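You operate a simulated robot arm through the tools that you are given. There is no shell and no other tool.

You run a simulated robot arm. Do the job below in one go: nothing can be reset, and whatever is moved stays where it is left.

## Task
Swap the yellow powder jar in the carousel for the jar on the orange mat.
Fine: same bay; the old jar goes on the yellow mat; turn the carousel's two jars under the cover. Set down upright: what you pick out, jar.

It is judged by the outcome, as a careful person would: the job done as asked, and still so three seconds after it is handed in. It fails if anything else is knocked over, pushed out of place, dropped, spilled or broken. A push-on lid holds only when it is set on centred and level and pressed home; a screw cap is set on level and turned clockwise until tight.

## Robot
A 6-joint arm with a two-finger gripper, fixed in place. Base frame: the origin is at the foot of the arm, x ahead of it, y to its left, z up; the work surface is at about z = 850. Lengths are in mm, angles in rad, forces in N, time in s.
Its first joint turns from -2.601 to 2.601 rad. Payload 1.57 kg.
Tool frame: the origin (TCP) lies between the finger pads and is the grasp point; the fingertips stand 21 mm ahead of it; z points along the fingers, y is the line along which they close. Largest opening 70 mm; the body of the gripper starts 50 mm behind the TCP.
Orientation is told as [roll, pitch, yaw] about the base's x, y, z axes, in that order, counted from this pose: with the fingers straight down and closing along the base's y, the tool's x points along the base's -x, its y along +y and its z along -z.

## Interface
- The arm moves only by the tool arm_command. Its argument "commands" is a list that holds one entry, the list of rows, each a list of 7 numbers: the shift along the tool's x, y, z in mm, then the turn, a rotation vector about the tool's x, y, z in rad, then the closure, from 0 (fully open) to 1 (shut). In form: [[[x, y, z, rx, ry, rz, grip], ...]]. A call has 1 to 20 rows; each row shifts and turns the commanded pose from where the row before left it, along the tool's axes as they then stand. Rows are played at 5 a second. More than 50 mm and 0.15 rad between two rows, or a gripper value outside its range, and nothing of the call is played. A pose out of reach is approached as far as the arm can. The call stops where the force on the tool passes 90 N (or 10 N more than at its start, if that is more) or the arm is blocked; 0.2 s more then pass. The fingers move at their own pace and stop on an object; they squeeze with about 21 N. The grip force told is the motor's: it shows also when the fingers shut on nothing. Time passes only in rows, and 0.2 s behind the last, so rows that do not move let the fingers close. It gives the time, the measured TCP pose, the force on the tool (base axes), the opening and the grip force at its end, in the units of the frame above (readings bear some noise), with the torque about the TCP (base axes, N m) and any sound that the robot's microphone picked up.
- Cameras (640 x 400 px; columns grow to the right, rows downward): "scene" is fixed at [403.2, -635.7, 1458.9]; the picture's right is [1.00, 0.04, 0.00], its down [0.01, -0.27, -0.96] and it looks along [-0.04, 0.96, -0.27] (base axes); focal length 354 px, centre (320, 200). "wrist" rides on the gripper at [79, 4, -81] in the tool frame; the picture's right is [-0.05, 1.00, 0.00], its down [-0.67, -0.04, -0.74] and it looks along [-0.74, -0.04, 0.67] (tool axes); focal length 256 px, centre (320, 200). There is no depth. A picture from a camera that has moved, and an enlarged one, comes with that camera's place and axes in the base frame and with its lens. The place of the scene camera against the robot may be out by one fixed shift of up to 25 mm in any direction.
- get_image(camera): a new picture of that camera. The clock stands still meanwhile.
- slide_trunk(by): slides the trunk up (or, below 0, down) by that many mm; the arm rides with it, the base frame stays. It gives what a move gives, with no picture.
- zoom(camera, box): a new picture of the part [left, top, right, bottom] of that camera's present view, enlarged. The clock stands still meanwhile.
- close_job(): hands the job in; it is judged then, once.

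Places have to be worked out from the pictures, the camera data and where the tool is seen. Open the gripper and draw the arm clear of the work before you hand the job in, unless the task says otherwise.

The tools are called after "Emit:" as name(argument=value, ...) on one line, values as JSON. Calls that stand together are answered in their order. arm_command: Moves the arm, as the interface text tells. Its arguments: {"type":"object","properties":{"commands":{"type":"array"}},"required":["commands"]} The other tools are called the same way: slide_trunk (by) slides the trunk up or down; get_image (camera) takes a picture; zoom (camera, box) takes an enlarged picture of a part of a camera's view; close_job () hands the job in.

At the start:

```text
t: 0.0
eef_pos: [260.6, 623.0, 1270.2]
ee_rot: [0.0, 0.0, -0.001]
contact_force: [0.5, 0.3, -0.3]
moment: [-0.02, 0.02, 0.0]
opening: 69.8
grip_force: 0.1
trunk travel left (down, up): [-951.0, 19.0]
```

scene: 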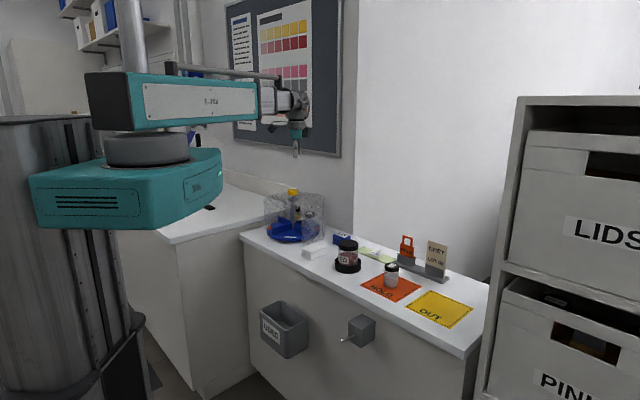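
wrist: 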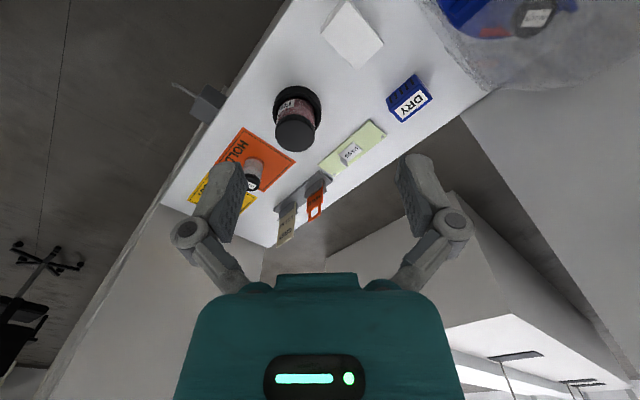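

The scene shows a covered carousel at the left of the bench, an orange "HOLD" mat with a jar and a yellow "OUT" mat. I'll zoom in on these to see the details.

Emit:
zoom(camera="scene", box=[230, 170, 350, 260])

Emit:
zoom(camera="scene", box=[320, 220, 500, 340])

Emit:
zoom(camera="wrist", box=[160, 0, 640, 260])

Emit:
zoom(camera="scene", box=[220, 0, 360, 160])

```text
4.44 times, centred on (290, 215) of scene
camera zoom: at [403.2, -635.7, 1458.9], right [1.0, 0.04, 0.0], down [0.01, -0.27, -0.96], along [-0.04, 0.96, -0.27], focal length 1573 px, centre (453, 133)
```

zoom: 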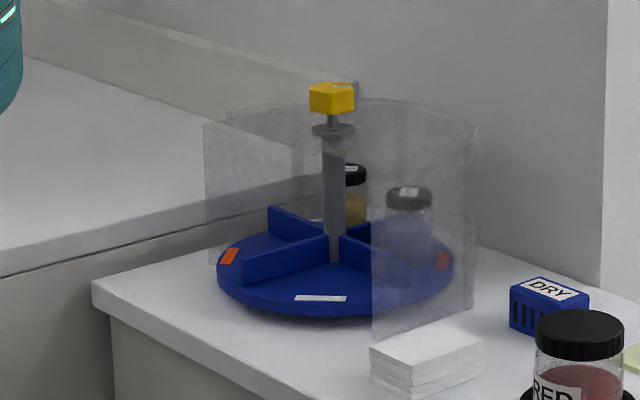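

```text
3.33 times, centred on (410, 280) of scene
camera zoom: at [403.2, -635.7, 1458.9], right [1.0, 0.04, 0.0], down [0.01, -0.27, -0.96], along [-0.04, 0.96, -0.27], focal length 1180 px, centre (20, -67)
```

zoom: 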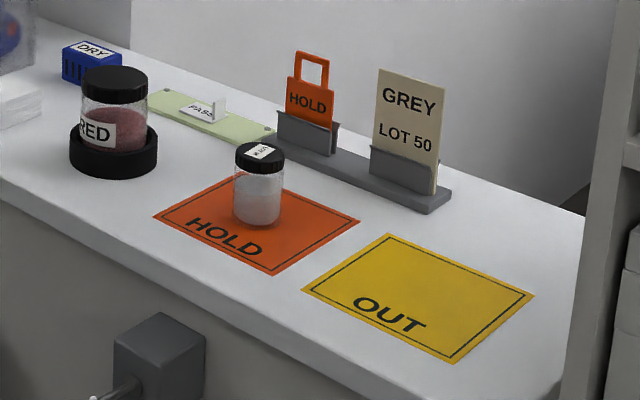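

```text
1.33 times, centred on (400, 130) of wrist
camera zoom: at [181.1, 625.6, 1350.2], right [0.05, 1.0, 0.0], down [0.67, -0.04, 0.74], along [0.74, -0.04, -0.67], focal length 341 px, centre (213, 293)
```

zoom: 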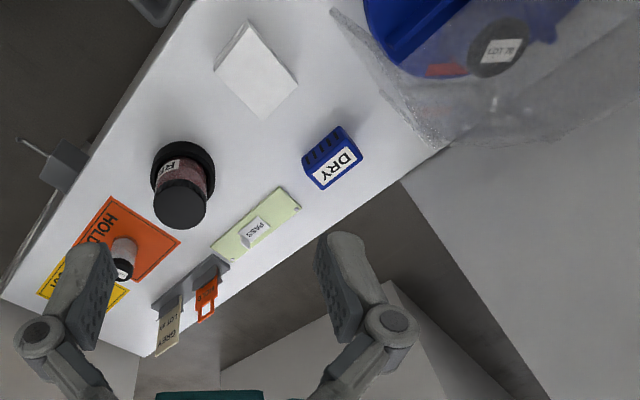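

```text
2.50 times, centred on (290, 80) of scene
camera zoom: at [403.2, -635.7, 1458.9], right [1.0, 0.04, 0.0], down [0.01, -0.27, -0.96], along [-0.04, 0.96, -0.27], focal length 885 px, centre (395, 500)
```

zoom: 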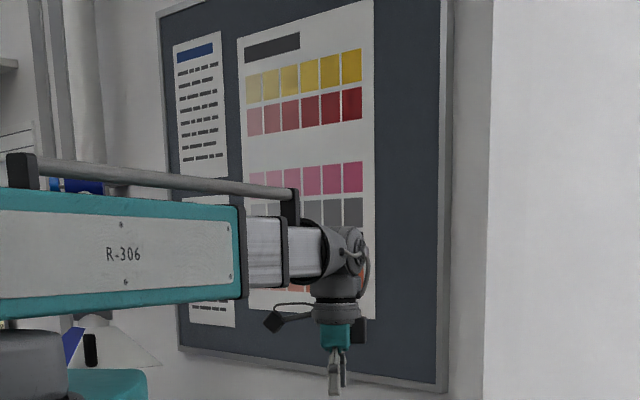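

The carousel (estimated centre at about x=213, y=917) has a clear cover with its opening toward the front, and a yellow knob on its shaft. I'll turn the tool about 90° so that the wrist camera looks at it.

Emit:
arm_command(commands=[[[0, 0, 0, 0, 0, -0.131, 0], [0, 0, 0, 0, 0, -0.131, 0], [0, 0, 0, 0, 0, -0.131, 0], [0, 0, 0, 0, 0, -0.131, 0], [0, 0, 0, 0, 0, -0.131, 0], [0, 0, 0, 0, 0, -0.131, 0], [0, 0, 0, 0, 0, -0.131, 0], [0, 0, 0, 0, 0, -0.131, 0], [0, 0, 0, 0, 0, -0.131, 0], [0, 0, 0, 0, 0, -0.131, 0], [0, 0, 0, 0, 0, -0.131, 0], [0, 0, 0, 0, 0, -0.131, 0]]])

Emit:
get_image(camera="wrist")

```text
t: 2.6
eef_pos: [261.6, 622.0, 1269.1]
ee_rot: [-0.002, 0.0, 1.575]
contact_force: [-1.2, -0.1, 0.0]
moment: [0.03, 0.01, 0.0]
opening: 70.2
grip_force: 0.1
trunk travel left (down, up): [-951.0, 19.0]
```

```text
taken
camera wrist: at [256.9, 541.3, 1350.3], right [-1.0, 0.05, 0.0], down [0.03, 0.67, 0.74], along [0.04, 0.74, -0.67], focal length 256 px, centre (320, 200)
```

wrist: 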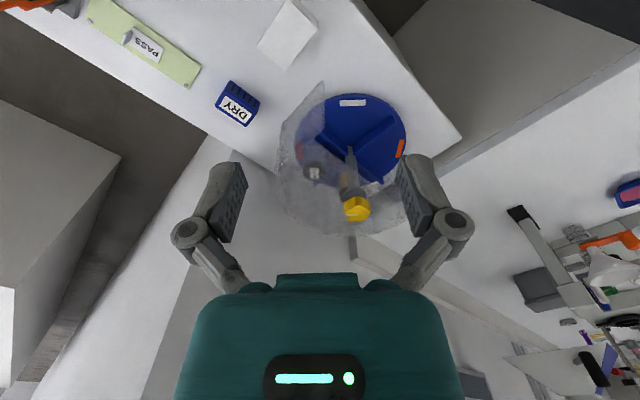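

The wrist camera now sees the carousel from above (image upside-down). I'll enlarge that part.

Emit:
zoom(camera="wrist", box=[250, 70, 440, 240])

Emit:
zoom(camera="wrist", box=[300, 130, 400, 230])

```text
2.35 times, centred on (345, 155) of wrist
camera zoom: at [256.9, 541.3, 1350.3], right [-1.0, 0.05, 0.0], down [0.03, 0.67, 0.74], along [0.04, 0.74, -0.67], focal length 602 px, centre (261, 306)
```

zoom: 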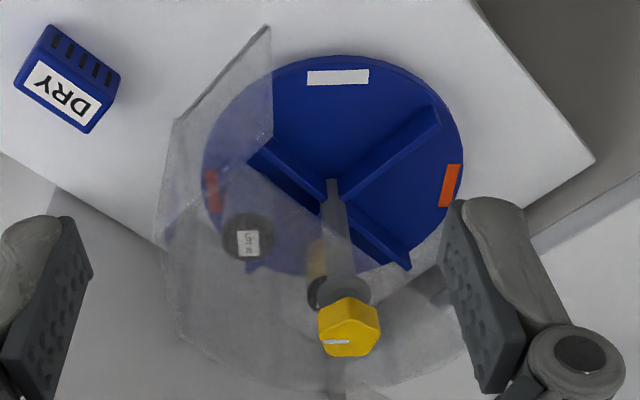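

```text
4.00 times, centred on (350, 180) of wrist
camera zoom: at [256.9, 541.3, 1350.3], right [-1.0, 0.05, 0.0], down [0.03, 0.67, 0.74], along [0.04, 0.74, -0.67], focal length 1024 px, centre (200, 280)
```

zoom: 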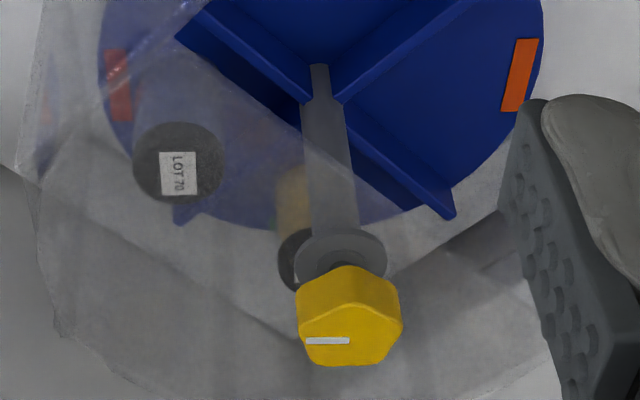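

The carousel centre from this view is near (207, 896), the cover top is near z=1013 and the knob near z=1054. I'll lower the trunk by 150 mm for a closer look at the cover's shape.

Emit:
slide_trunk(by=-150)

Emit:
get_image(camera="wrist")

Emit:
get_image(camera="scene")

```text
t: 4.3
eef_pos: [261.9, 621.9, 1119.7]
ee_rot: [0.001, 0.0, 1.573]
contact_force: [-1.2, 0.3, 0.3]
moment: [0.0, -0.03, -0.03]
opening: 69.9
grip_force: 0.0
trunk travel left (down, up): [-801.0, 169.0]
```

```text
taken
camera wrist: at [256.7, 541.2, 1200.3], right [-1.0, 0.05, 0.0], down [0.03, 0.67, 0.74], along [0.04, 0.74, -0.67], focal length 256 px, centre (320, 200)
```

wrist: 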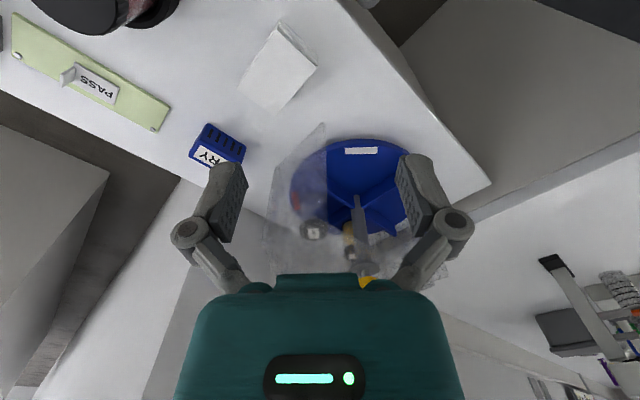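

```text
taken
```

scene: 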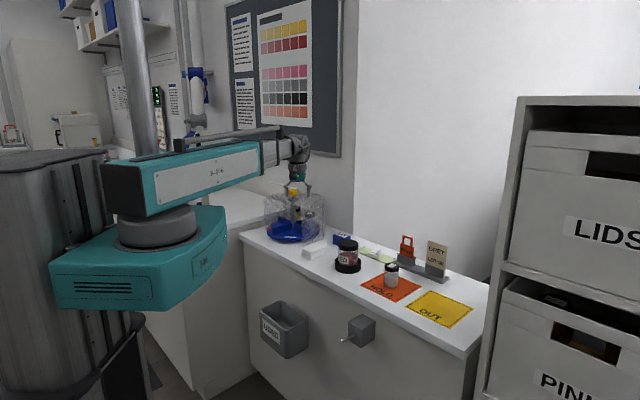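

I'll enlarge the carousel in both views to see the roof and dividers.

Emit:
zoom(camera="wrist", box=[250, 110, 450, 290])

Emit:
zoom(camera="scene", box=[255, 175, 340, 250])

```text
2.22 times, centred on (350, 200) of wrist
camera zoom: at [256.7, 541.2, 1200.3], right [-1.0, 0.05, 0.0], down [0.03, 0.67, 0.74], along [0.04, 0.74, -0.67], focal length 569 px, centre (253, 200)
```

zoom: 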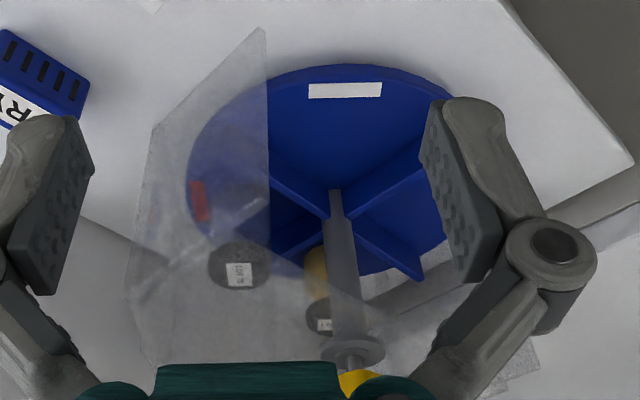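

```text
5.33 times, centred on (298, 212) of scene
camera zoom: at [403.2, -635.7, 1458.9], right [1.0, 0.04, 0.0], down [0.01, -0.27, -0.96], along [-0.04, 0.96, -0.27], focal length 1887 px, centre (440, 133)
```

zoom: 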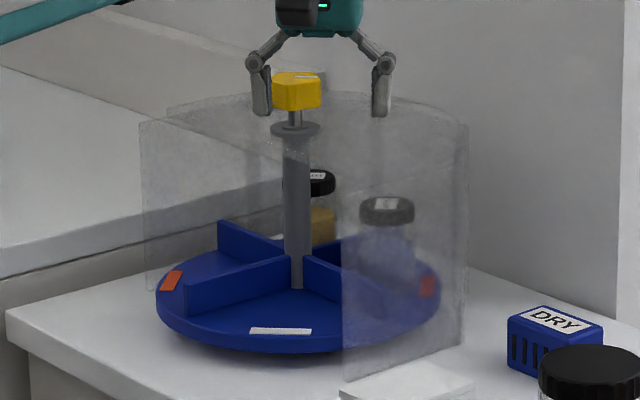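

The cover seems to be a walled, roofed sector (walls from azimuth about -69° to 156°, open toward -x,-y). I'll move to look into the opening from the (-x,-y) side with yaw near 0.75.

Emit:
arm_command(commands=[[[-25.6, 32.4, 0, 0, 0, 0, 0], [-25.6, 32.4, 0, 0, 0, 0, 0], [-25.6, 32.4, 0, 0, 0, 0, 0], [-25.6, 32.4, 0, 0, 0, 0, 0], [-25.6, 32.4, 0, 0, 0, 0, 0], [0, 0, 0, 0, 0, 0.137, 0], [0, 0, 0, 0, 0, 0.137, 0], [0, 0, 0, 0, 0, 0.137, 0], [0, 0, 0, 0, 0, 0.137, 0], [0, 0, 0, 0, 0, 0.137, 0], [0, 0, 0, 0, 0, 0.137, 0]]])

Emit:
get_image(camera="wrist")

Emit:
zoom(camera="wrist", box=[200, 80, 440, 280])

```text
t: 6.8
eef_pos: [99.7, 748.8, 1119.9]
ee_rot: [0.001, 0.0, 0.748]
contact_force: [0.8, -0.1, 0.2]
moment: [-0.03, 0.0, -0.01]
opening: 69.8
grip_force: 0.1
out of reach, approached as far as the arm can: row 2, 5
trunk travel left (down, up): [-801.0, 169.0]
```

```text
taken
camera wrist: at [37.7, 697.3, 1200.2], right [-0.64, 0.77, 0.0], down [0.51, 0.43, 0.74], along [0.57, 0.48, -0.67], focal length 256 px, centre (320, 200)
```

wrist: 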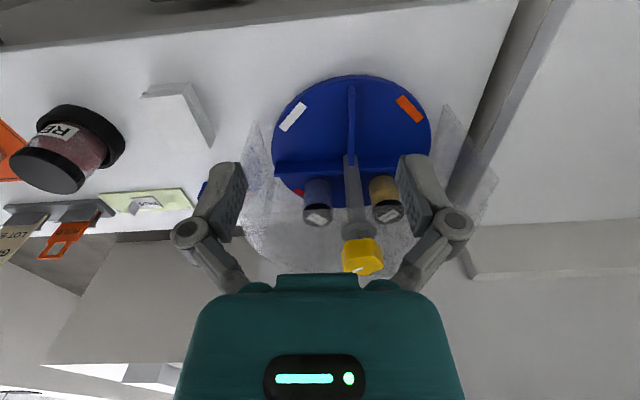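

```text
2.00 times, centred on (320, 180) of wrist
camera zoom: at [37.7, 697.3, 1200.2], right [-0.64, 0.77, 0.0], down [0.51, 0.43, 0.74], along [0.57, 0.48, -0.67], focal length 512 px, centre (320, 240)
```

zoom: 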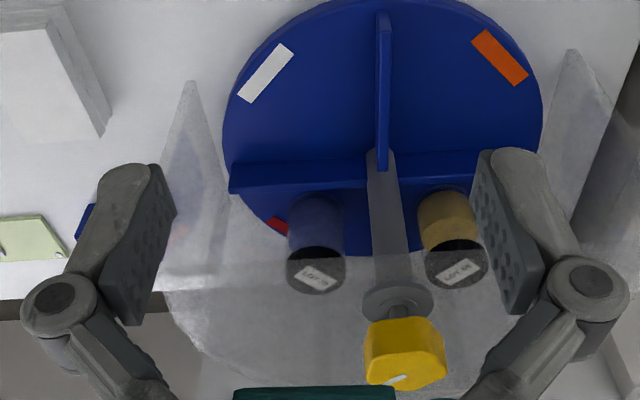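

From here the two jars (LOT 70 on the left, yellow LOT at the right) are visible behind the cover, whose roof seems to end in a straight edge. I'll enlarge to pin down the roof edge, knob and dividers.

Emit:
zoom(camera="wrist", box=[265, 170, 425, 280])

Emit:
zoom(camera="wrist", box=[230, 70, 350, 180])

Emit:
zoom(camera="wrist", box=[400, 70, 520, 240])

```text
3.64 times, centred on (345, 225) of wrist
camera zoom: at [37.7, 697.3, 1200.2], right [-0.64, 0.77, 0.0], down [0.51, 0.43, 0.74], along [0.57, 0.48, -0.67], focal length 931 px, centre (229, 109)
```

zoom: 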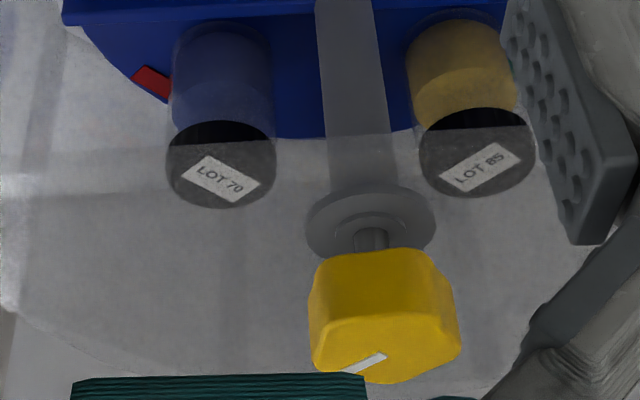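

```text
3.64 times, centred on (290, 125) of wrist
camera zoom: at [37.7, 697.3, 1200.2], right [-0.64, 0.77, 0.0], down [0.51, 0.43, 0.74], along [0.57, 0.48, -0.67], focal length 931 px, centre (429, 473)
```

zoom: 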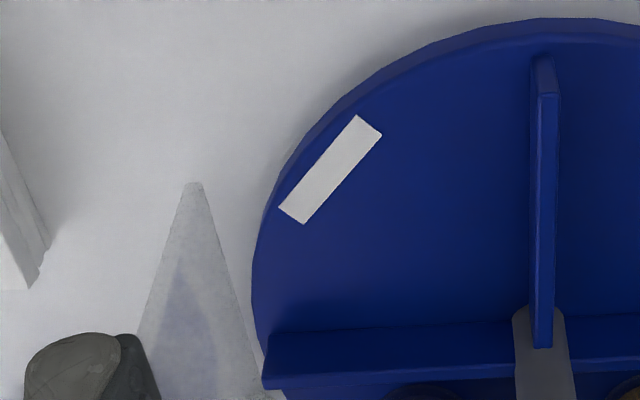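

```text
2.35 times, centred on (460, 155) of wrist
camera zoom: at [37.7, 697.3, 1200.2], right [-0.64, 0.77, 0.0], down [0.51, 0.43, 0.74], along [0.57, 0.48, -0.67], focal length 602 px, centre (-9, 306)
```

zoom: 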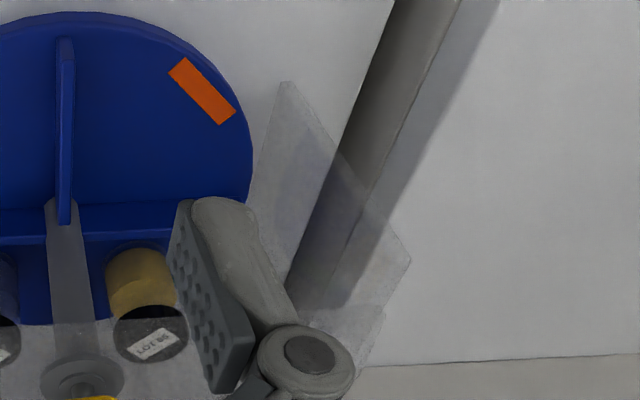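

The yellow-powder jar is LOT 85 (rear bay), and the roof covers the axis with the knob above it. I'll move over the knob at a safe height (fingertips at about 1099) to check its shape and orientation.

Emit:
arm_command(commands=[[[-29.6, 5.95, 0, 0, 0, 0, 0], [-29.6, 5.95, 0, 0, 0, 0, 0], [-29.6, 5.95, 0, 0, 0, 0, 0], [-29.6, 5.95, 0, 0, 0, 0, 0], [-29.6, 5.95, 0, 0, 0, 0, 0], [-29.6, 5.95, 0, 0, 0, 0, 0], [0, 0, 0, 0, 0, 0, 0]]])

Emit:
get_image(camera="wrist")

Emit:
zoom(camera="scene", box=[240, 130, 360, 250])

```text
t: 8.3
eef_pos: [206.0, 896.4, 1120.5]
ee_rot: [0.0, 0.001, 0.752]
contact_force: [0.2, -0.2, 0.6]
moment: [-0.03, 0.02, -0.02]
opening: 70.0
grip_force: 0.1
trunk travel left (down, up): [-801.0, 169.0]
```

```text
taken
camera wrist: at [143.4, 844.3, 1200.3], right [-0.64, 0.77, 0.0], down [0.51, 0.43, 0.74], along [0.57, 0.48, -0.67], focal length 256 px, centre (320, 200)
```

wrist: 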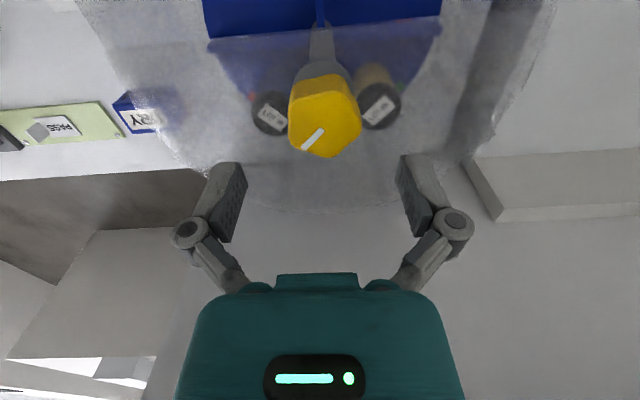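

```text
3.33 times, centred on (300, 190) of scene
camera zoom: at [403.2, -635.7, 1458.9], right [1.0, 0.04, 0.0], down [0.01, -0.27, -0.96], along [-0.04, 0.96, -0.27], focal length 1180 px, centre (387, 233)
```

zoom: 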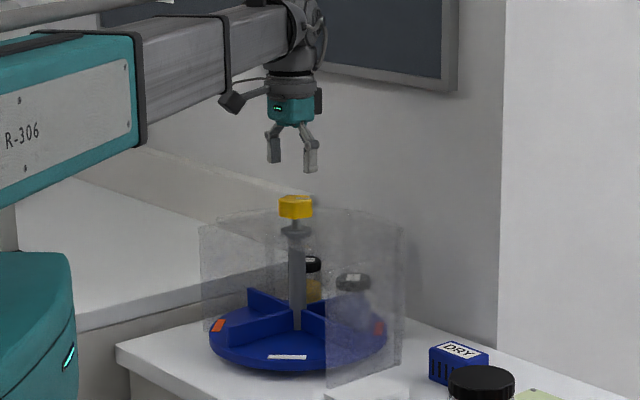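

Emit:
zoom(camera="wrist", box=[230, 40, 420, 180])

```text
2.86 times, centred on (325, 110) of wrist
camera zoom: at [143.4, 844.3, 1200.3], right [-0.64, 0.77, 0.0], down [0.51, 0.43, 0.74], along [0.57, 0.48, -0.67], focal length 731 px, centre (306, 457)
```

zoom: 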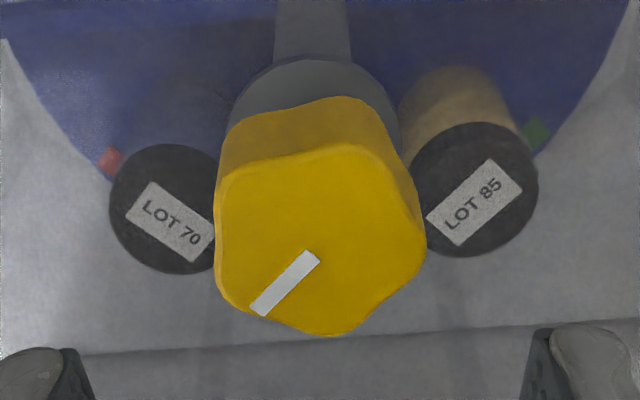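

The knob is a rounded five-sided grip, its top centre at about (204.2, 898.3, 1065), with one corner nearly along the tool's +y. I'll centre over it, trim the yaw by +0.09 and lower to z≈1055, fingers open.

Emit:
arm_command(commands=[[[0, 2.6, 0, 0, 0, 0.09, 0], [0, 0, 20, 0, 0, 0, 0], [0, 0, 20, 0, 0, 0, 0], [0, 0, 0, 0, 0, 0, 0]]])

Emit:
zoom(camera="wrist", box=[200, 60, 440, 280])

Emit:
zoom(camera="scene", box=[250, 130, 350, 210])

```text
t: 9.3
eef_pos: [202.7, 898.3, 1120.6]
ee_rot: [0.0, 0.0, 0.661]
contact_force: [-0.6, 0.1, 0.7]
moment: [-0.02, 0.02, 0.02]
opening: 69.9
grip_force: 0.0
out of reach, approached as far as the arm can: row 2, 3
trunk travel left (down, up): [-801.0, 169.0]
```

```text
1.82 times, centred on (320, 170) of wrist
camera zoom: at [137.1, 851.8, 1200.2], right [-0.57, 0.82, 0.0], down [0.55, 0.38, 0.74], along [0.61, 0.43, -0.67], focal length 465 px, centre (320, 254)
```

zoom: 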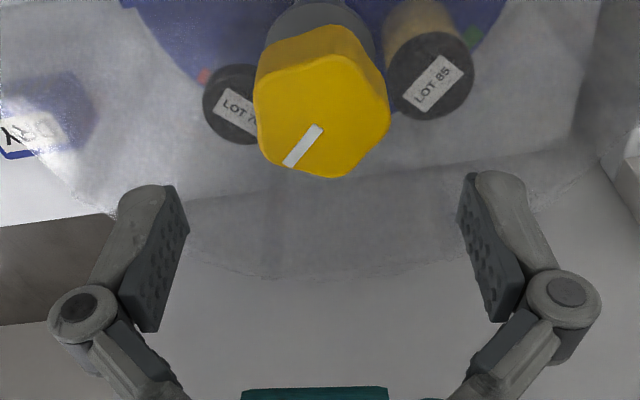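

```text
5.00 times, centred on (300, 170) of scene
camera zoom: at [403.2, -635.7, 1458.9], right [1.0, 0.04, 0.0], down [0.01, -0.27, -0.96], along [-0.04, 0.96, -0.27], focal length 1769 px, centre (420, 350)
```

zoom: 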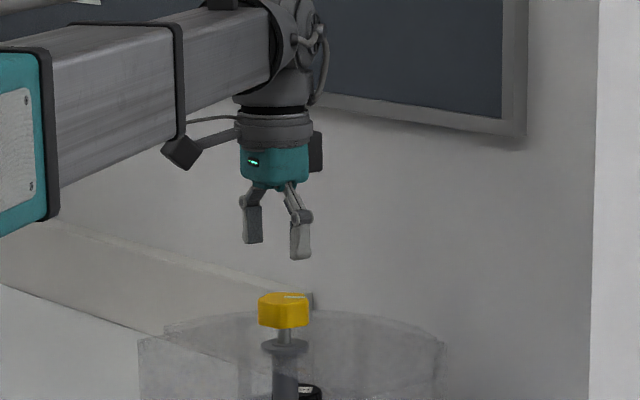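

The arm cannot lower by itself here (z stayed at 1120), so the trunk will do the vertical moves. I'll first send a null row to check the commanded pose is settled.

Emit:
arm_command(commands=[[[0, 0, 0, 0, 0, 0, 0]]])

```text
t: 9.8
eef_pos: [203.6, 899.7, 1118.6]
ee_rot: [0.0, 0.001, 0.66]
contact_force: [0.1, -0.2, 0.3]
moment: [0.01, 0.05, 0.01]
opening: 70.1
grip_force: 0.1
trunk travel left (down, up): [-801.0, 169.0]
```

The pose is settled at z≈1119 and the knob lies centred between the fingers, with a flat facing the left finger. I'll lower the trunk 64 mm to bring the TCP to z≈1055.

Emit:
slide_trunk(by=-40)

Emit:
get_image(camera="wrist")

```text
t: 10.6
eef_pos: [203.3, 897.7, 1079.9]
ee_rot: [-0.001, 0.002, 0.662]
contact_force: [-0.4, 0.4, 0.0]
moment: [0.02, 0.0, 0.02]
opening: 70.0
grip_force: 0.0
trunk travel left (down, up): [-761.0, 209.0]
```

```text
taken
camera wrist: at [137.1, 851.6, 1160.3], right [-0.57, 0.82, 0.0], down [0.55, 0.38, 0.74], along [0.61, 0.43, -0.67], focal length 256 px, centre (320, 200)
```

wrist: 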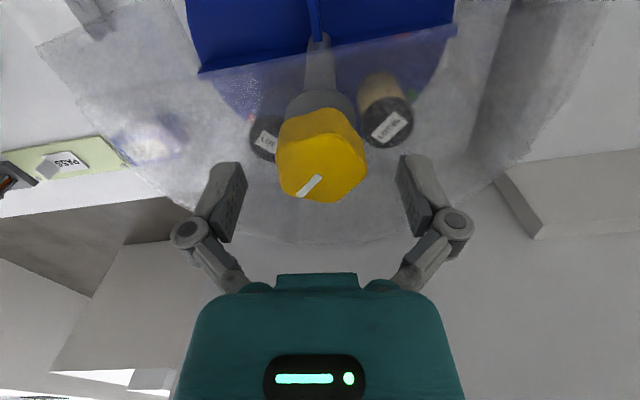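

The knob sits well between the open fingers. I'll lower the last 25 mm.

Emit:
slide_trunk(by=-25)

Emit:
get_image(camera="wrist")

Emit:
zoom(camera="scene", box=[250, 150, 350, 230])

```text
t: 11.3
eef_pos: [203.1, 899.1, 1054.8]
ee_rot: [0.001, -0.001, 0.663]
contact_force: [1.0, -0.3, 0.0]
moment: [-0.01, -0.03, -0.02]
opening: 69.7
grip_force: 0.1
trunk travel left (down, up): [-736.0, 234.0]
```

```text
taken
camera wrist: at [137.1, 851.7, 1135.3], right [-0.57, 0.82, 0.0], down [0.55, 0.38, 0.74], along [0.61, 0.43, -0.67], focal length 256 px, centre (320, 200)
```

wrist: 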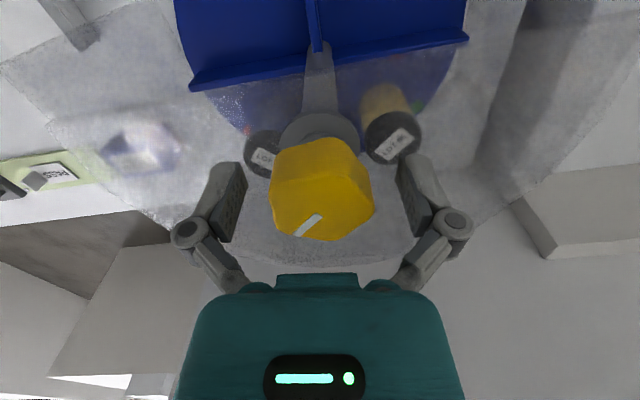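

```text
5.00 times, centred on (300, 190) of scene
camera zoom: at [403.2, -635.7, 1458.9], right [1.0, 0.04, 0.0], down [0.01, -0.27, -0.96], along [-0.04, 0.96, -0.27], focal length 1769 px, centre (420, 250)
```

zoom: 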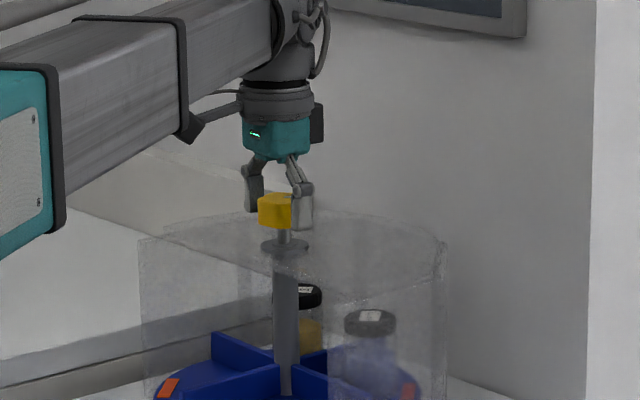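

The knob's mid-height matches the TCP. I'll close the gripper on it.

Emit:
arm_command(commands=[[[0, 0, 0, 0, 0, 0, 1], [0, 0, 0, 0, 0, 0, 1], [0, 0, 0, 0, 0, 0, 1], [0, 0, 0, 0, 0, 0, 1], [0, 0, 0, 0, 0, 0, 1]]])

Emit:
get_image(camera="wrist")

```text
t: 12.5
eef_pos: [203.9, 898.3, 1054.2]
ee_rot: [0.001, -0.001, 0.662]
contact_force: [2.5, -3.5, 1.2]
moment: [-0.06, -0.14, 0.01]
opening: 46.5
grip_force: 32.1
trunk travel left (down, up): [-736.0, 234.0]
```

```text
taken
camera wrist: at [137.5, 851.3, 1135.5], right [-0.57, 0.82, 0.0], down [0.55, 0.38, 0.74], along [0.61, 0.43, -0.67], focal length 256 px, centre (320, 200)
```

wrist: 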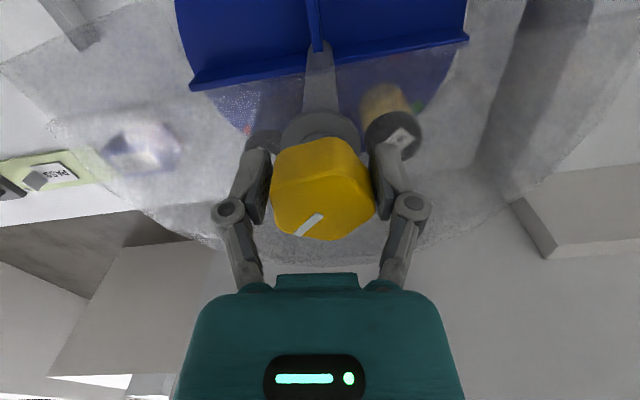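

The knob is held (46.5 mm). I'll turn it CCW seen from above by about 0.4 rad first and watch how the carousel responds.

Emit:
arm_command(commands=[[[0, 0, 0, 0, 0, -0.08, 1], [0, 0, 0, 0, 0, -0.08, 1], [0, 0, 0, 0, 0, -0.08, 1], [0, 0, 0, 0, 0, -0.08, 1], [0, 0, 0, 0, 0, -0.08, 1]]])

Emit:
get_image(camera="wrist")

Emit:
zoom(camera="scene", box=[240, 160, 340, 250])

```text
t: 13.7
eef_pos: [206.5, 896.2, 1055.6]
ee_rot: [-0.002, 0.004, 1.06]
contact_force: [8.6, -29.9, -19.1]
moment: [-0.07, -0.18, -0.09]
opening: 46.7
grip_force: 32.2
trunk travel left (down, up): [-736.0, 234.0]
```

```text
taken
camera wrist: at [162.3, 828.4, 1136.0], right [-0.85, 0.53, 0.0], down [0.36, 0.57, 0.74], along [0.4, 0.63, -0.67], focal length 256 px, centre (320, 200)
```

wrist: 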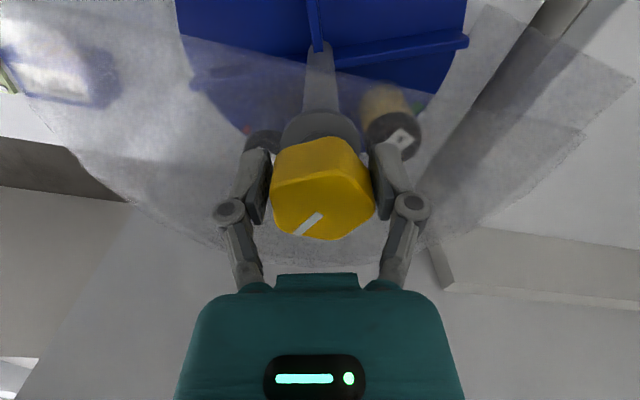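

```text
4.44 times, centred on (290, 205) of scene
camera zoom: at [403.2, -635.7, 1458.9], right [1.0, 0.04, 0.0], down [0.01, -0.27, -0.96], along [-0.04, 0.96, -0.27], focal length 1573 px, centre (453, 178)
```

zoom: 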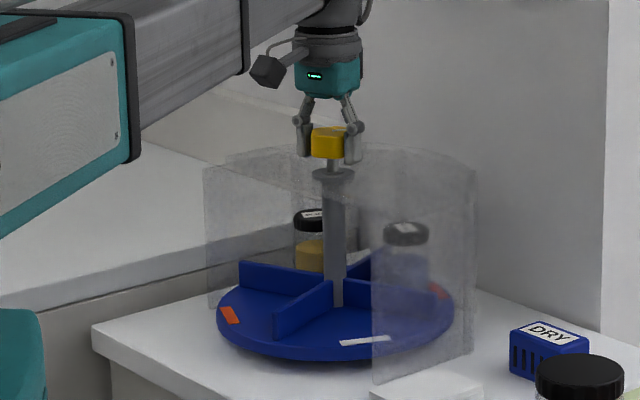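

The carousel turns with the knob. A side force of about 30 N has built up since the TCP sits a few mm off the knob's axis, so I'll relieve it with a small shift along the force before continuing.

Emit:
arm_command(commands=[[[0.7, -1.1, 0, 0, 0, 0, 1], [0, 0, 0, 0, 0, 0, 1]]])

```text
t: 14.3
eef_pos: [204.2, 895.9, 1055.3]
ee_rot: [-0.002, 0.004, 1.059]
contact_force: [8.5, -19.9, -11.7]
moment: [-1.04, 0.22, -0.03]
opening: 46.6
grip_force: 32.0
trunk travel left (down, up): [-736.0, 234.0]
```

The force dropped by about 10 N with that shift. I'll shift a bit further the same way.

Emit:
arm_command(commands=[[[1.2, -1.6, 0, 0, 0, 0, 1], [0, 0, 0, 0, 0, 0, 1]]])

```text
t: 14.9
eef_pos: [206.5, 895.9, 1055.1]
ee_rot: [0.002, -0.001, 1.061]
contact_force: [5.9, -5.6, 0.9]
moment: [-0.86, 0.28, -0.02]
opening: 46.6
grip_force: 32.0
trunk travel left (down, up): [-736.0, 234.0]
```

The force is now small. I'll continue turning 0.4 rad with a compensating drift in each row and check again.

Emit:
arm_command(commands=[[[0.3, -0.45, 0, 0, 0, -0.1, 1], [0.3, -0.45, 0, 0, 0, -0.1, 1], [0.3, -0.45, 0, 0, 0, -0.1, 1], [0.3, -0.45, 0, 0, 0, -0.1, 1], [0, 0, 0, 0, 0, 0, 1]]])

```text
t: 16.1
eef_pos: [207.1, 892.5, 1054.4]
ee_rot: [-0.001, -0.002, 1.461]
contact_force: [15.3, 12.1, 14.5]
moment: [0.27, -0.45, -0.06]
opening: 46.1
grip_force: 32.7
trunk travel left (down, up): [-736.0, 234.0]
```

The side force has swung to (+15,+12) N, so I overshot the drift in tool x. I'll relieve it along the force.

Emit:
arm_command(commands=[[[-1.2, -1.3, 0, 0, 0, 0, 1], [0, 0, 0, 0, 0, 0, 1]]])

Emit:
get_image(camera="wrist")

Emit:
zoom(camera="scene", box=[240, 160, 340, 250])

```text
t: 16.7
eef_pos: [207.9, 893.0, 1054.7]
ee_rot: [0.001, 0.001, 1.46]
contact_force: [10.3, 4.6, 7.0]
moment: [0.87, -0.27, -0.04]
opening: 46.3
grip_force: 32.2
trunk travel left (down, up): [-736.0, 234.0]
```

```text
taken
camera wrist: at [193.8, 813.8, 1135.3], right [-0.99, 0.16, 0.0], down [0.11, 0.66, 0.74], along [0.12, 0.73, -0.67], focal length 256 px, centre (320, 200)
```

wrist: 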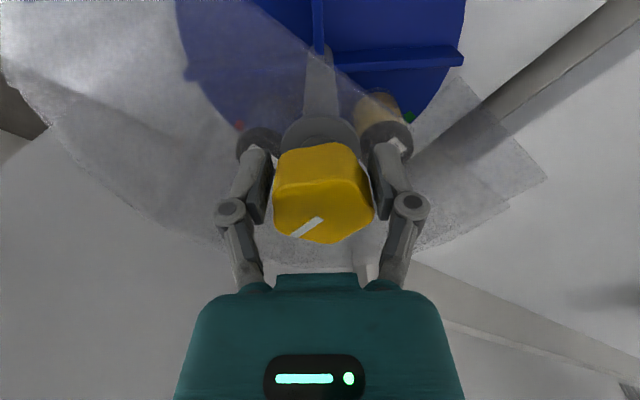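

```text
4.44 times, centred on (290, 205) of scene
camera zoom: at [403.2, -635.7, 1458.9], right [1.0, 0.04, 0.0], down [0.01, -0.27, -0.96], along [-0.04, 0.96, -0.27], focal length 1573 px, centre (453, 178)
```

zoom: 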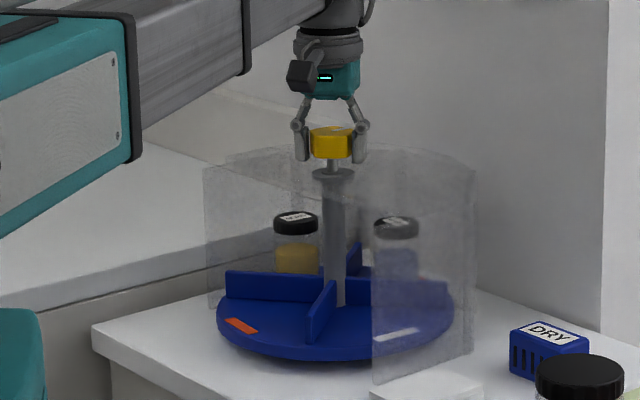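

The yellow jar is coming round to the front and everything is upright. I'll keep turning 0.3 rad with an adjusted drift and check the forces.

Emit:
arm_command(commands=[[[-0.1, -0.7, 0, 0, 0, -0.1, 1], [-0.1, -0.7, 0, 0, 0, -0.1, 1], [-0.1, -0.7, 0, 0, 0, -0.1, 1], [0, 0, 0, 0, 0, 0, 1]]])

```text
t: 17.7
eef_pos: [209.9, 893.2, 1054.9]
ee_rot: [0.0, 0.001, 1.762]
contact_force: [7.1, -6.1, -3.3]
moment: [0.58, -0.06, -0.02]
opening: 46.1
grip_force: 32.0
trunk travel left (down, up): [-736.0, 234.0]
```

Forces stay small. I'll continue with another 0.4 rad.

Emit:
arm_command(commands=[[[0.1, -0.75, 0, 0, 0, -0.1, 1], [0.1, -0.75, 0, 0, 0, -0.1, 1], [0.1, -0.75, 0, 0, 0, -0.1, 1], [0.1, -0.75, 0, 0, 0, -0.1, 1], [0, 0, 0, 0, 0, 0, 1]]])

```text
t: 18.9
eef_pos: [213.5, 894.1, 1055.4]
ee_rot: [0.002, 0.0, 2.163]
contact_force: [2.3, -16.7, -13.3]
moment: [-0.6, -0.36, 0.09]
opening: 46.1
grip_force: 32.0
trunk travel left (down, up): [-736.0, 234.0]
```

A force of -17 N along y has built up; I'll relieve it and turn another 0.3 rad with a different drift.

Emit:
arm_command(commands=[[[1.1, 0.5, 0, 0, 0, 0, 1], [0.3, -0.6, 0, 0, 0, -0.1, 1], [0.3, -0.6, 0, 0, 0, -0.1, 1], [0.3, -0.6, 0, 0, 0, -0.1, 1], [0, 0, 0, 0, 0, 0, 1]]])

Emit:
zoom(camera="scene", box=[240, 160, 340, 250])

Emit:
get_image(camera="wrist")

```text
t: 20.1
eef_pos: [214.9, 896.2, 1053.3]
ee_rot: [-0.001, -0.003, 2.462]
contact_force: [-2.7, 11.7, 8.9]
moment: [0.19, 0.43, 0.02]
opening: 45.9
grip_force: 32.3
trunk travel left (down, up): [-736.0, 234.0]
```

```text
4.44 times, centred on (290, 205) of scene
camera zoom: at [403.2, -635.7, 1458.9], right [1.0, 0.04, 0.0], down [0.01, -0.27, -0.96], along [-0.04, 0.96, -0.27], focal length 1573 px, centre (453, 178)
```

zoom: 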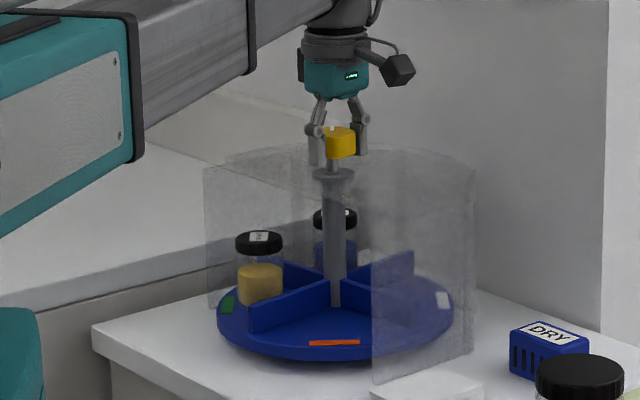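

```text
taken
camera wrist: at [273.2, 841.9, 1135.1], right [-0.67, -0.74, 0.0], down [-0.5, 0.44, 0.75], along [-0.55, 0.5, -0.67], focal length 256 px, centre (320, 200)
```

wrist: 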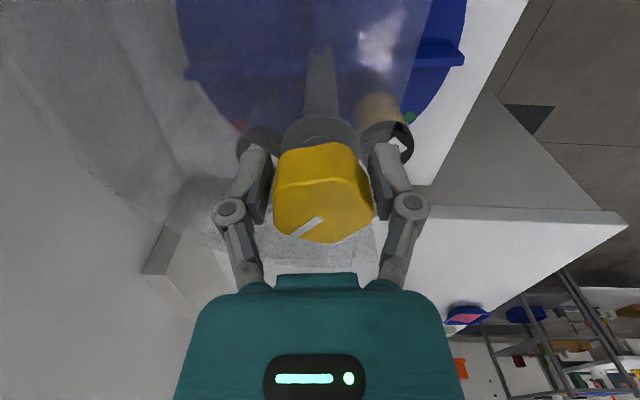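

The yellow jar is now at the left of the opening (about azimuth 192°). I'll relieve the force and turn the last 0.5 rad to bring it to the middle of the opening.

Emit:
arm_command(commands=[[[-0.9, -0.7, 0, 0, 0, 0, 1], [0.1, -0.65, 0, 0, 0, -0.1, 1], [0.1, -0.65, 0, 0, 0, -0.1, 1], [0.1, -0.65, 0, 0, 0, -0.1, 1], [0, 0, 0, 0, 0, 0, 1]]])

```text
t: 21.3
eef_pos: [216.5, 898.0, 1055.5]
ee_rot: [-0.001, 0.0, 2.763]
contact_force: [0.9, 21.5, 18.6]
moment: [0.43, -0.04, -0.14]
opening: 46.0
grip_force: 32.1
trunk travel left (down, up): [-736.0, 234.0]
```

I'll relieve the +21 N along y and turn the last 0.22 rad.

Emit:
arm_command(commands=[[[-0.8, -2.1, 0, 0, 0, 0, 1], [0, -0.9, 0, 0, 0, -0.11, 1], [0, -0.9, 0, 0, 0, -0.11, 1], [0, 0, 0, 0, 0, 0, 1]]])

Emit:
zoom(camera="scene", box=[240, 160, 340, 250])

```text
t: 22.3
eef_pos: [217.6, 899.5, 1054.3]
ee_rot: [0.001, -0.002, 2.983]
contact_force: [-1.0, 1.4, 0.9]
moment: [-0.04, -0.14, 0.01]
opening: 46.0
grip_force: 32.4
trunk travel left (down, up): [-736.0, 234.0]
```

```text
4.44 times, centred on (290, 205) of scene
camera zoom: at [403.2, -635.7, 1458.9], right [1.0, 0.04, 0.0], down [0.01, -0.27, -0.96], along [-0.04, 0.96, -0.27], focal length 1573 px, centre (453, 178)
```

zoom: 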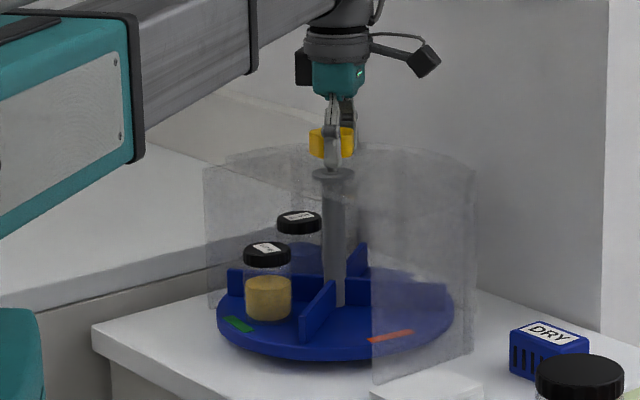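

The jar now stands in the middle of the opening and the forces are nearly zero. I'll open the fingers and then raise the trunk clear of the knob.

Emit:
arm_command(commands=[[[0, 0, 0, 0, 0, 0, 0], [0, 0, 0, 0, 0, 0, 0], [0, 0, 0, 0, 0, 0, 0], [0, 0, 0, 0, 0, 0, 0]]])

Emit:
slide_trunk(by=70)

Emit:
get_image(camera="wrist")

Emit:
zoom(camera="scene", box=[240, 160, 340, 250])

```text
t: 23.3
eef_pos: [218.2, 901.7, 1054.9]
ee_rot: [0.0, 0.001, 2.981]
contact_force: [0.5, 0.3, -0.6]
moment: [0.0, -0.03, 0.02]
opening: 69.9
grip_force: 0.1
trunk travel left (down, up): [-736.0, 234.0]
```

```text
t: 24.4
eef_pos: [216.7, 900.8, 1125.8]
ee_rot: [0.0, 0.001, 2.98]
contact_force: [-0.4, 0.7, 0.3]
moment: [-0.02, -0.01, 0.01]
opening: 69.9
grip_force: 0.0
trunk travel left (down, up): [-806.0, 164.0]
```

```text
taken
camera wrist: at [294.2, 883.1, 1205.1], right [-0.21, -0.98, 0.0], down [-0.65, 0.14, 0.74], along [-0.73, 0.16, -0.67], focal length 256 px, centre (320, 200)
```

wrist: 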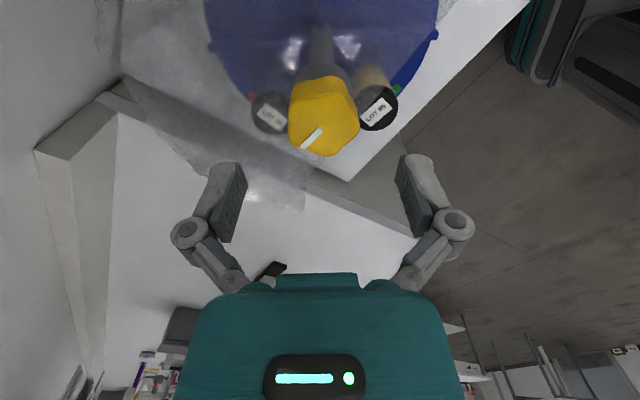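

```text
4.44 times, centred on (290, 205) of scene
camera zoom: at [403.2, -635.7, 1458.9], right [1.0, 0.04, 0.0], down [0.01, -0.27, -0.96], along [-0.04, 0.96, -0.27], focal length 1573 px, centre (453, 178)
```

zoom: 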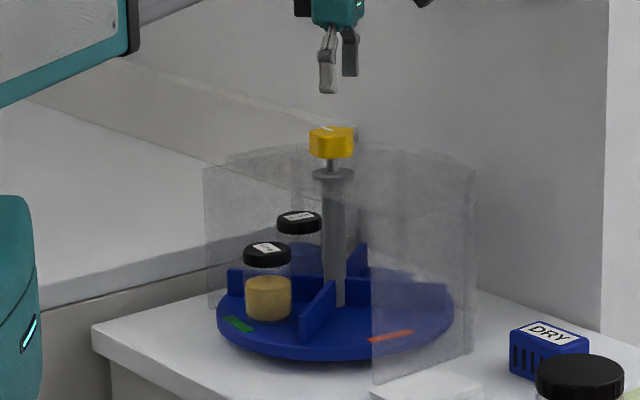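

The carousel stays put, with the green-marked bay (LOT 85) in the opening. I'll draw back above the opening and turn the wrist back to yaw≈0.72 to look at the jar.

Emit:
arm_command(commands=[[[-22.85, 26.15, 0, 0, 0, 0, 0], [-22.85, 26.15, 0, 0, 0, 0, 0], [-22.85, 26.15, 0, 0, 0, 0, 0], [-22.85, 26.15, 0, 0, 0, 0, 0], [0, 0, 0, 0, 0, 0.141, 0], [0, 0, 0, 0, 0, 0.141, 0], [0, 0, 0, 0, 0, 0.141, 0], [0, 0, 0, 0, 0, 0.141, 0], [0, 0, 0, 0, 0, 0.141, 0], [0, 0, 0, 0, 0, 0.141, 0], [0, 0, 0, 0, 0, 0.141, 0], [0, 0, 0, 0, 0, 0.141, 0], [0, 0, 0, 0, 0, 0.141, 0], [0, 0, 0, 0, 0, 0.141, 0], [0, 0, 0, 0, 0, 0.141, 0], [0, 0, 0, 0, 0, 0.141, 0], [0, 0, 0, 0, 0, 0.141, 0], [0, 0, 0, 0, 0, 0.141, 0], [0, 0, 0, 0, 0, 0.141, 0], [0, 0, 0, 0, 0, 0.141, 0]]])

Emit:
get_image(camera="wrist")

Emit:
zoom(camera="wrist", box=[220, 20, 440, 180])

```text
t: 28.6
eef_pos: [109.5, 812.4, 1124.6]
ee_rot: [-0.002, 0.0, 0.722]
contact_force: [-0.2, -0.3, 0.2]
moment: [0.0, -0.01, 0.03]
opening: 70.2
grip_force: 0.0
trunk travel left (down, up): [-806.0, 164.0]
```

```text
taken
camera wrist: at [46.2, 762.2, 1205.2], right [-0.62, 0.78, 0.0], down [0.52, 0.41, 0.74], along [0.58, 0.46, -0.67], focal length 256 px, centre (320, 200)
```

wrist: 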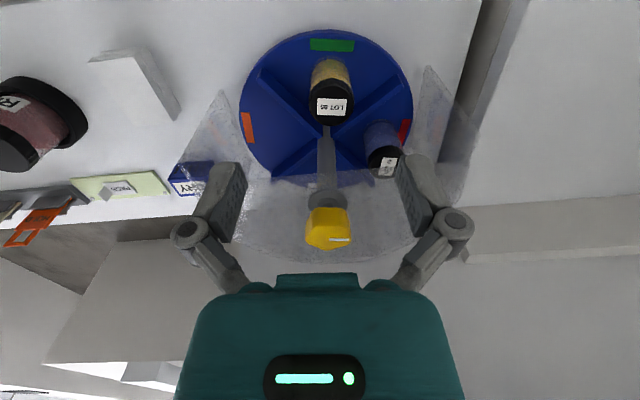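

```text
2.50 times, centred on (330, 100) of wrist
camera zoom: at [46.2, 762.2, 1205.2], right [-0.62, 0.78, 0.0], down [0.52, 0.41, 0.74], along [0.58, 0.46, -0.67], focal length 640 px, centre (295, 450)
```

zoom: 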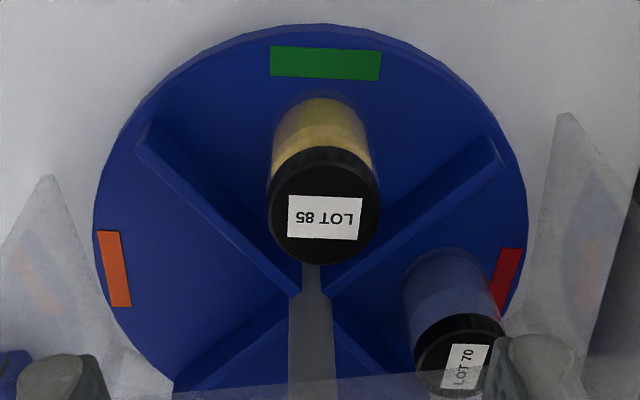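

The view shows LOT 85 in the middle of the front bay; its cap is near (144, 856, ~948) and the roof edge about 42 mm in front of the axis. A tool block behind the fingers could touch that edge, so I'll lean the tool back about 0.28 rad here, up high, to test it.

Emit:
arm_command(commands=[[[0, 0, 0, 0, -0.14, 0, 0], [0, 0, 0, 0, -0.14, 0, 0], [0, 0, 0, 0, 0, 0, 0]]])

Emit:
get_image(camera="wrist")

Emit:
get_image(camera="scene")

```text
t: 29.4
eef_pos: [111.0, 813.0, 1132.3]
ee_rot: [0.0, -0.282, 0.725]
contact_force: [-0.1, 0.8, 0.0]
moment: [0.04, 0.01, 0.0]
opening: 70.0
grip_force: 0.1
out of reach, approached as far as the arm can: row 2
trunk travel left (down, up): [-806.0, 164.0]
```

```text
taken
camera wrist: at [32.0, 749.1, 1187.3], right [-0.62, 0.78, 0.01], down [0.35, 0.26, 0.9], along [0.7, 0.57, -0.43], focal length 256 px, centre (320, 200)
```

wrist: 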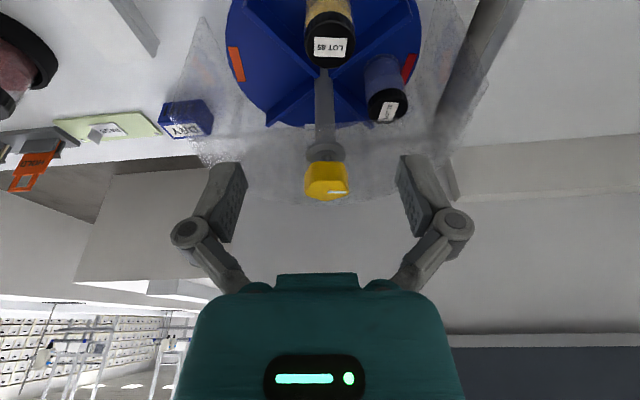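

```text
taken
```

scene: 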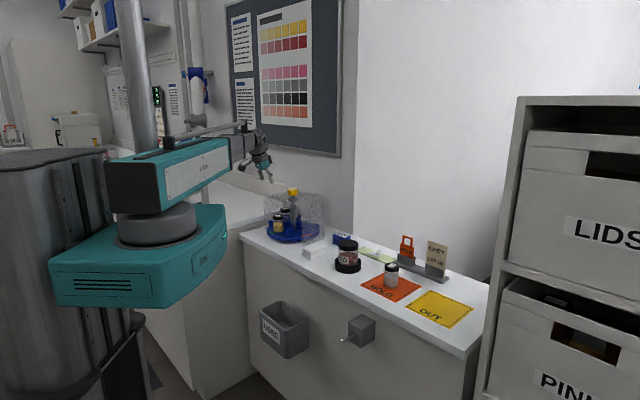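

The tool accepts the 0.28 rad lean (z rose to about 1132). I'll enlarge the jar in this view to triangulate its cap height and position.

Emit:
zoom(camera="wrist", box=[220, 0, 440, 140])

Emit:
zoom(camera="scene", box=[255, 180, 335, 250])

```text
2.86 times, centred on (330, 70) of wrist
camera zoom: at [32.0, 749.1, 1187.3], right [-0.62, 0.78, 0.01], down [0.35, 0.26, 0.9], along [0.7, 0.57, -0.43], focal length 731 px, centre (291, 571)
```

zoom: 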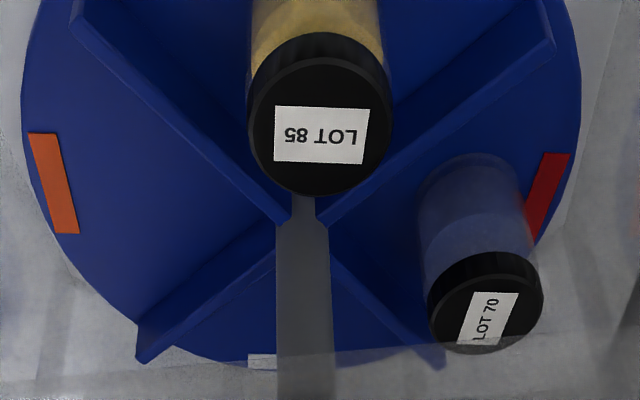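

```text
5.71 times, centred on (295, 215) of scene
camera zoom: at [403.2, -635.7, 1458.9], right [1.0, 0.04, 0.0], down [0.01, -0.27, -0.96], along [-0.04, 0.96, -0.27], focal length 2022 px, centre (463, 114)
```

zoom: 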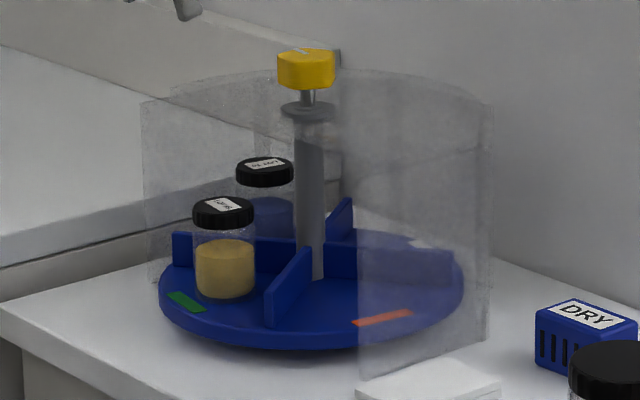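

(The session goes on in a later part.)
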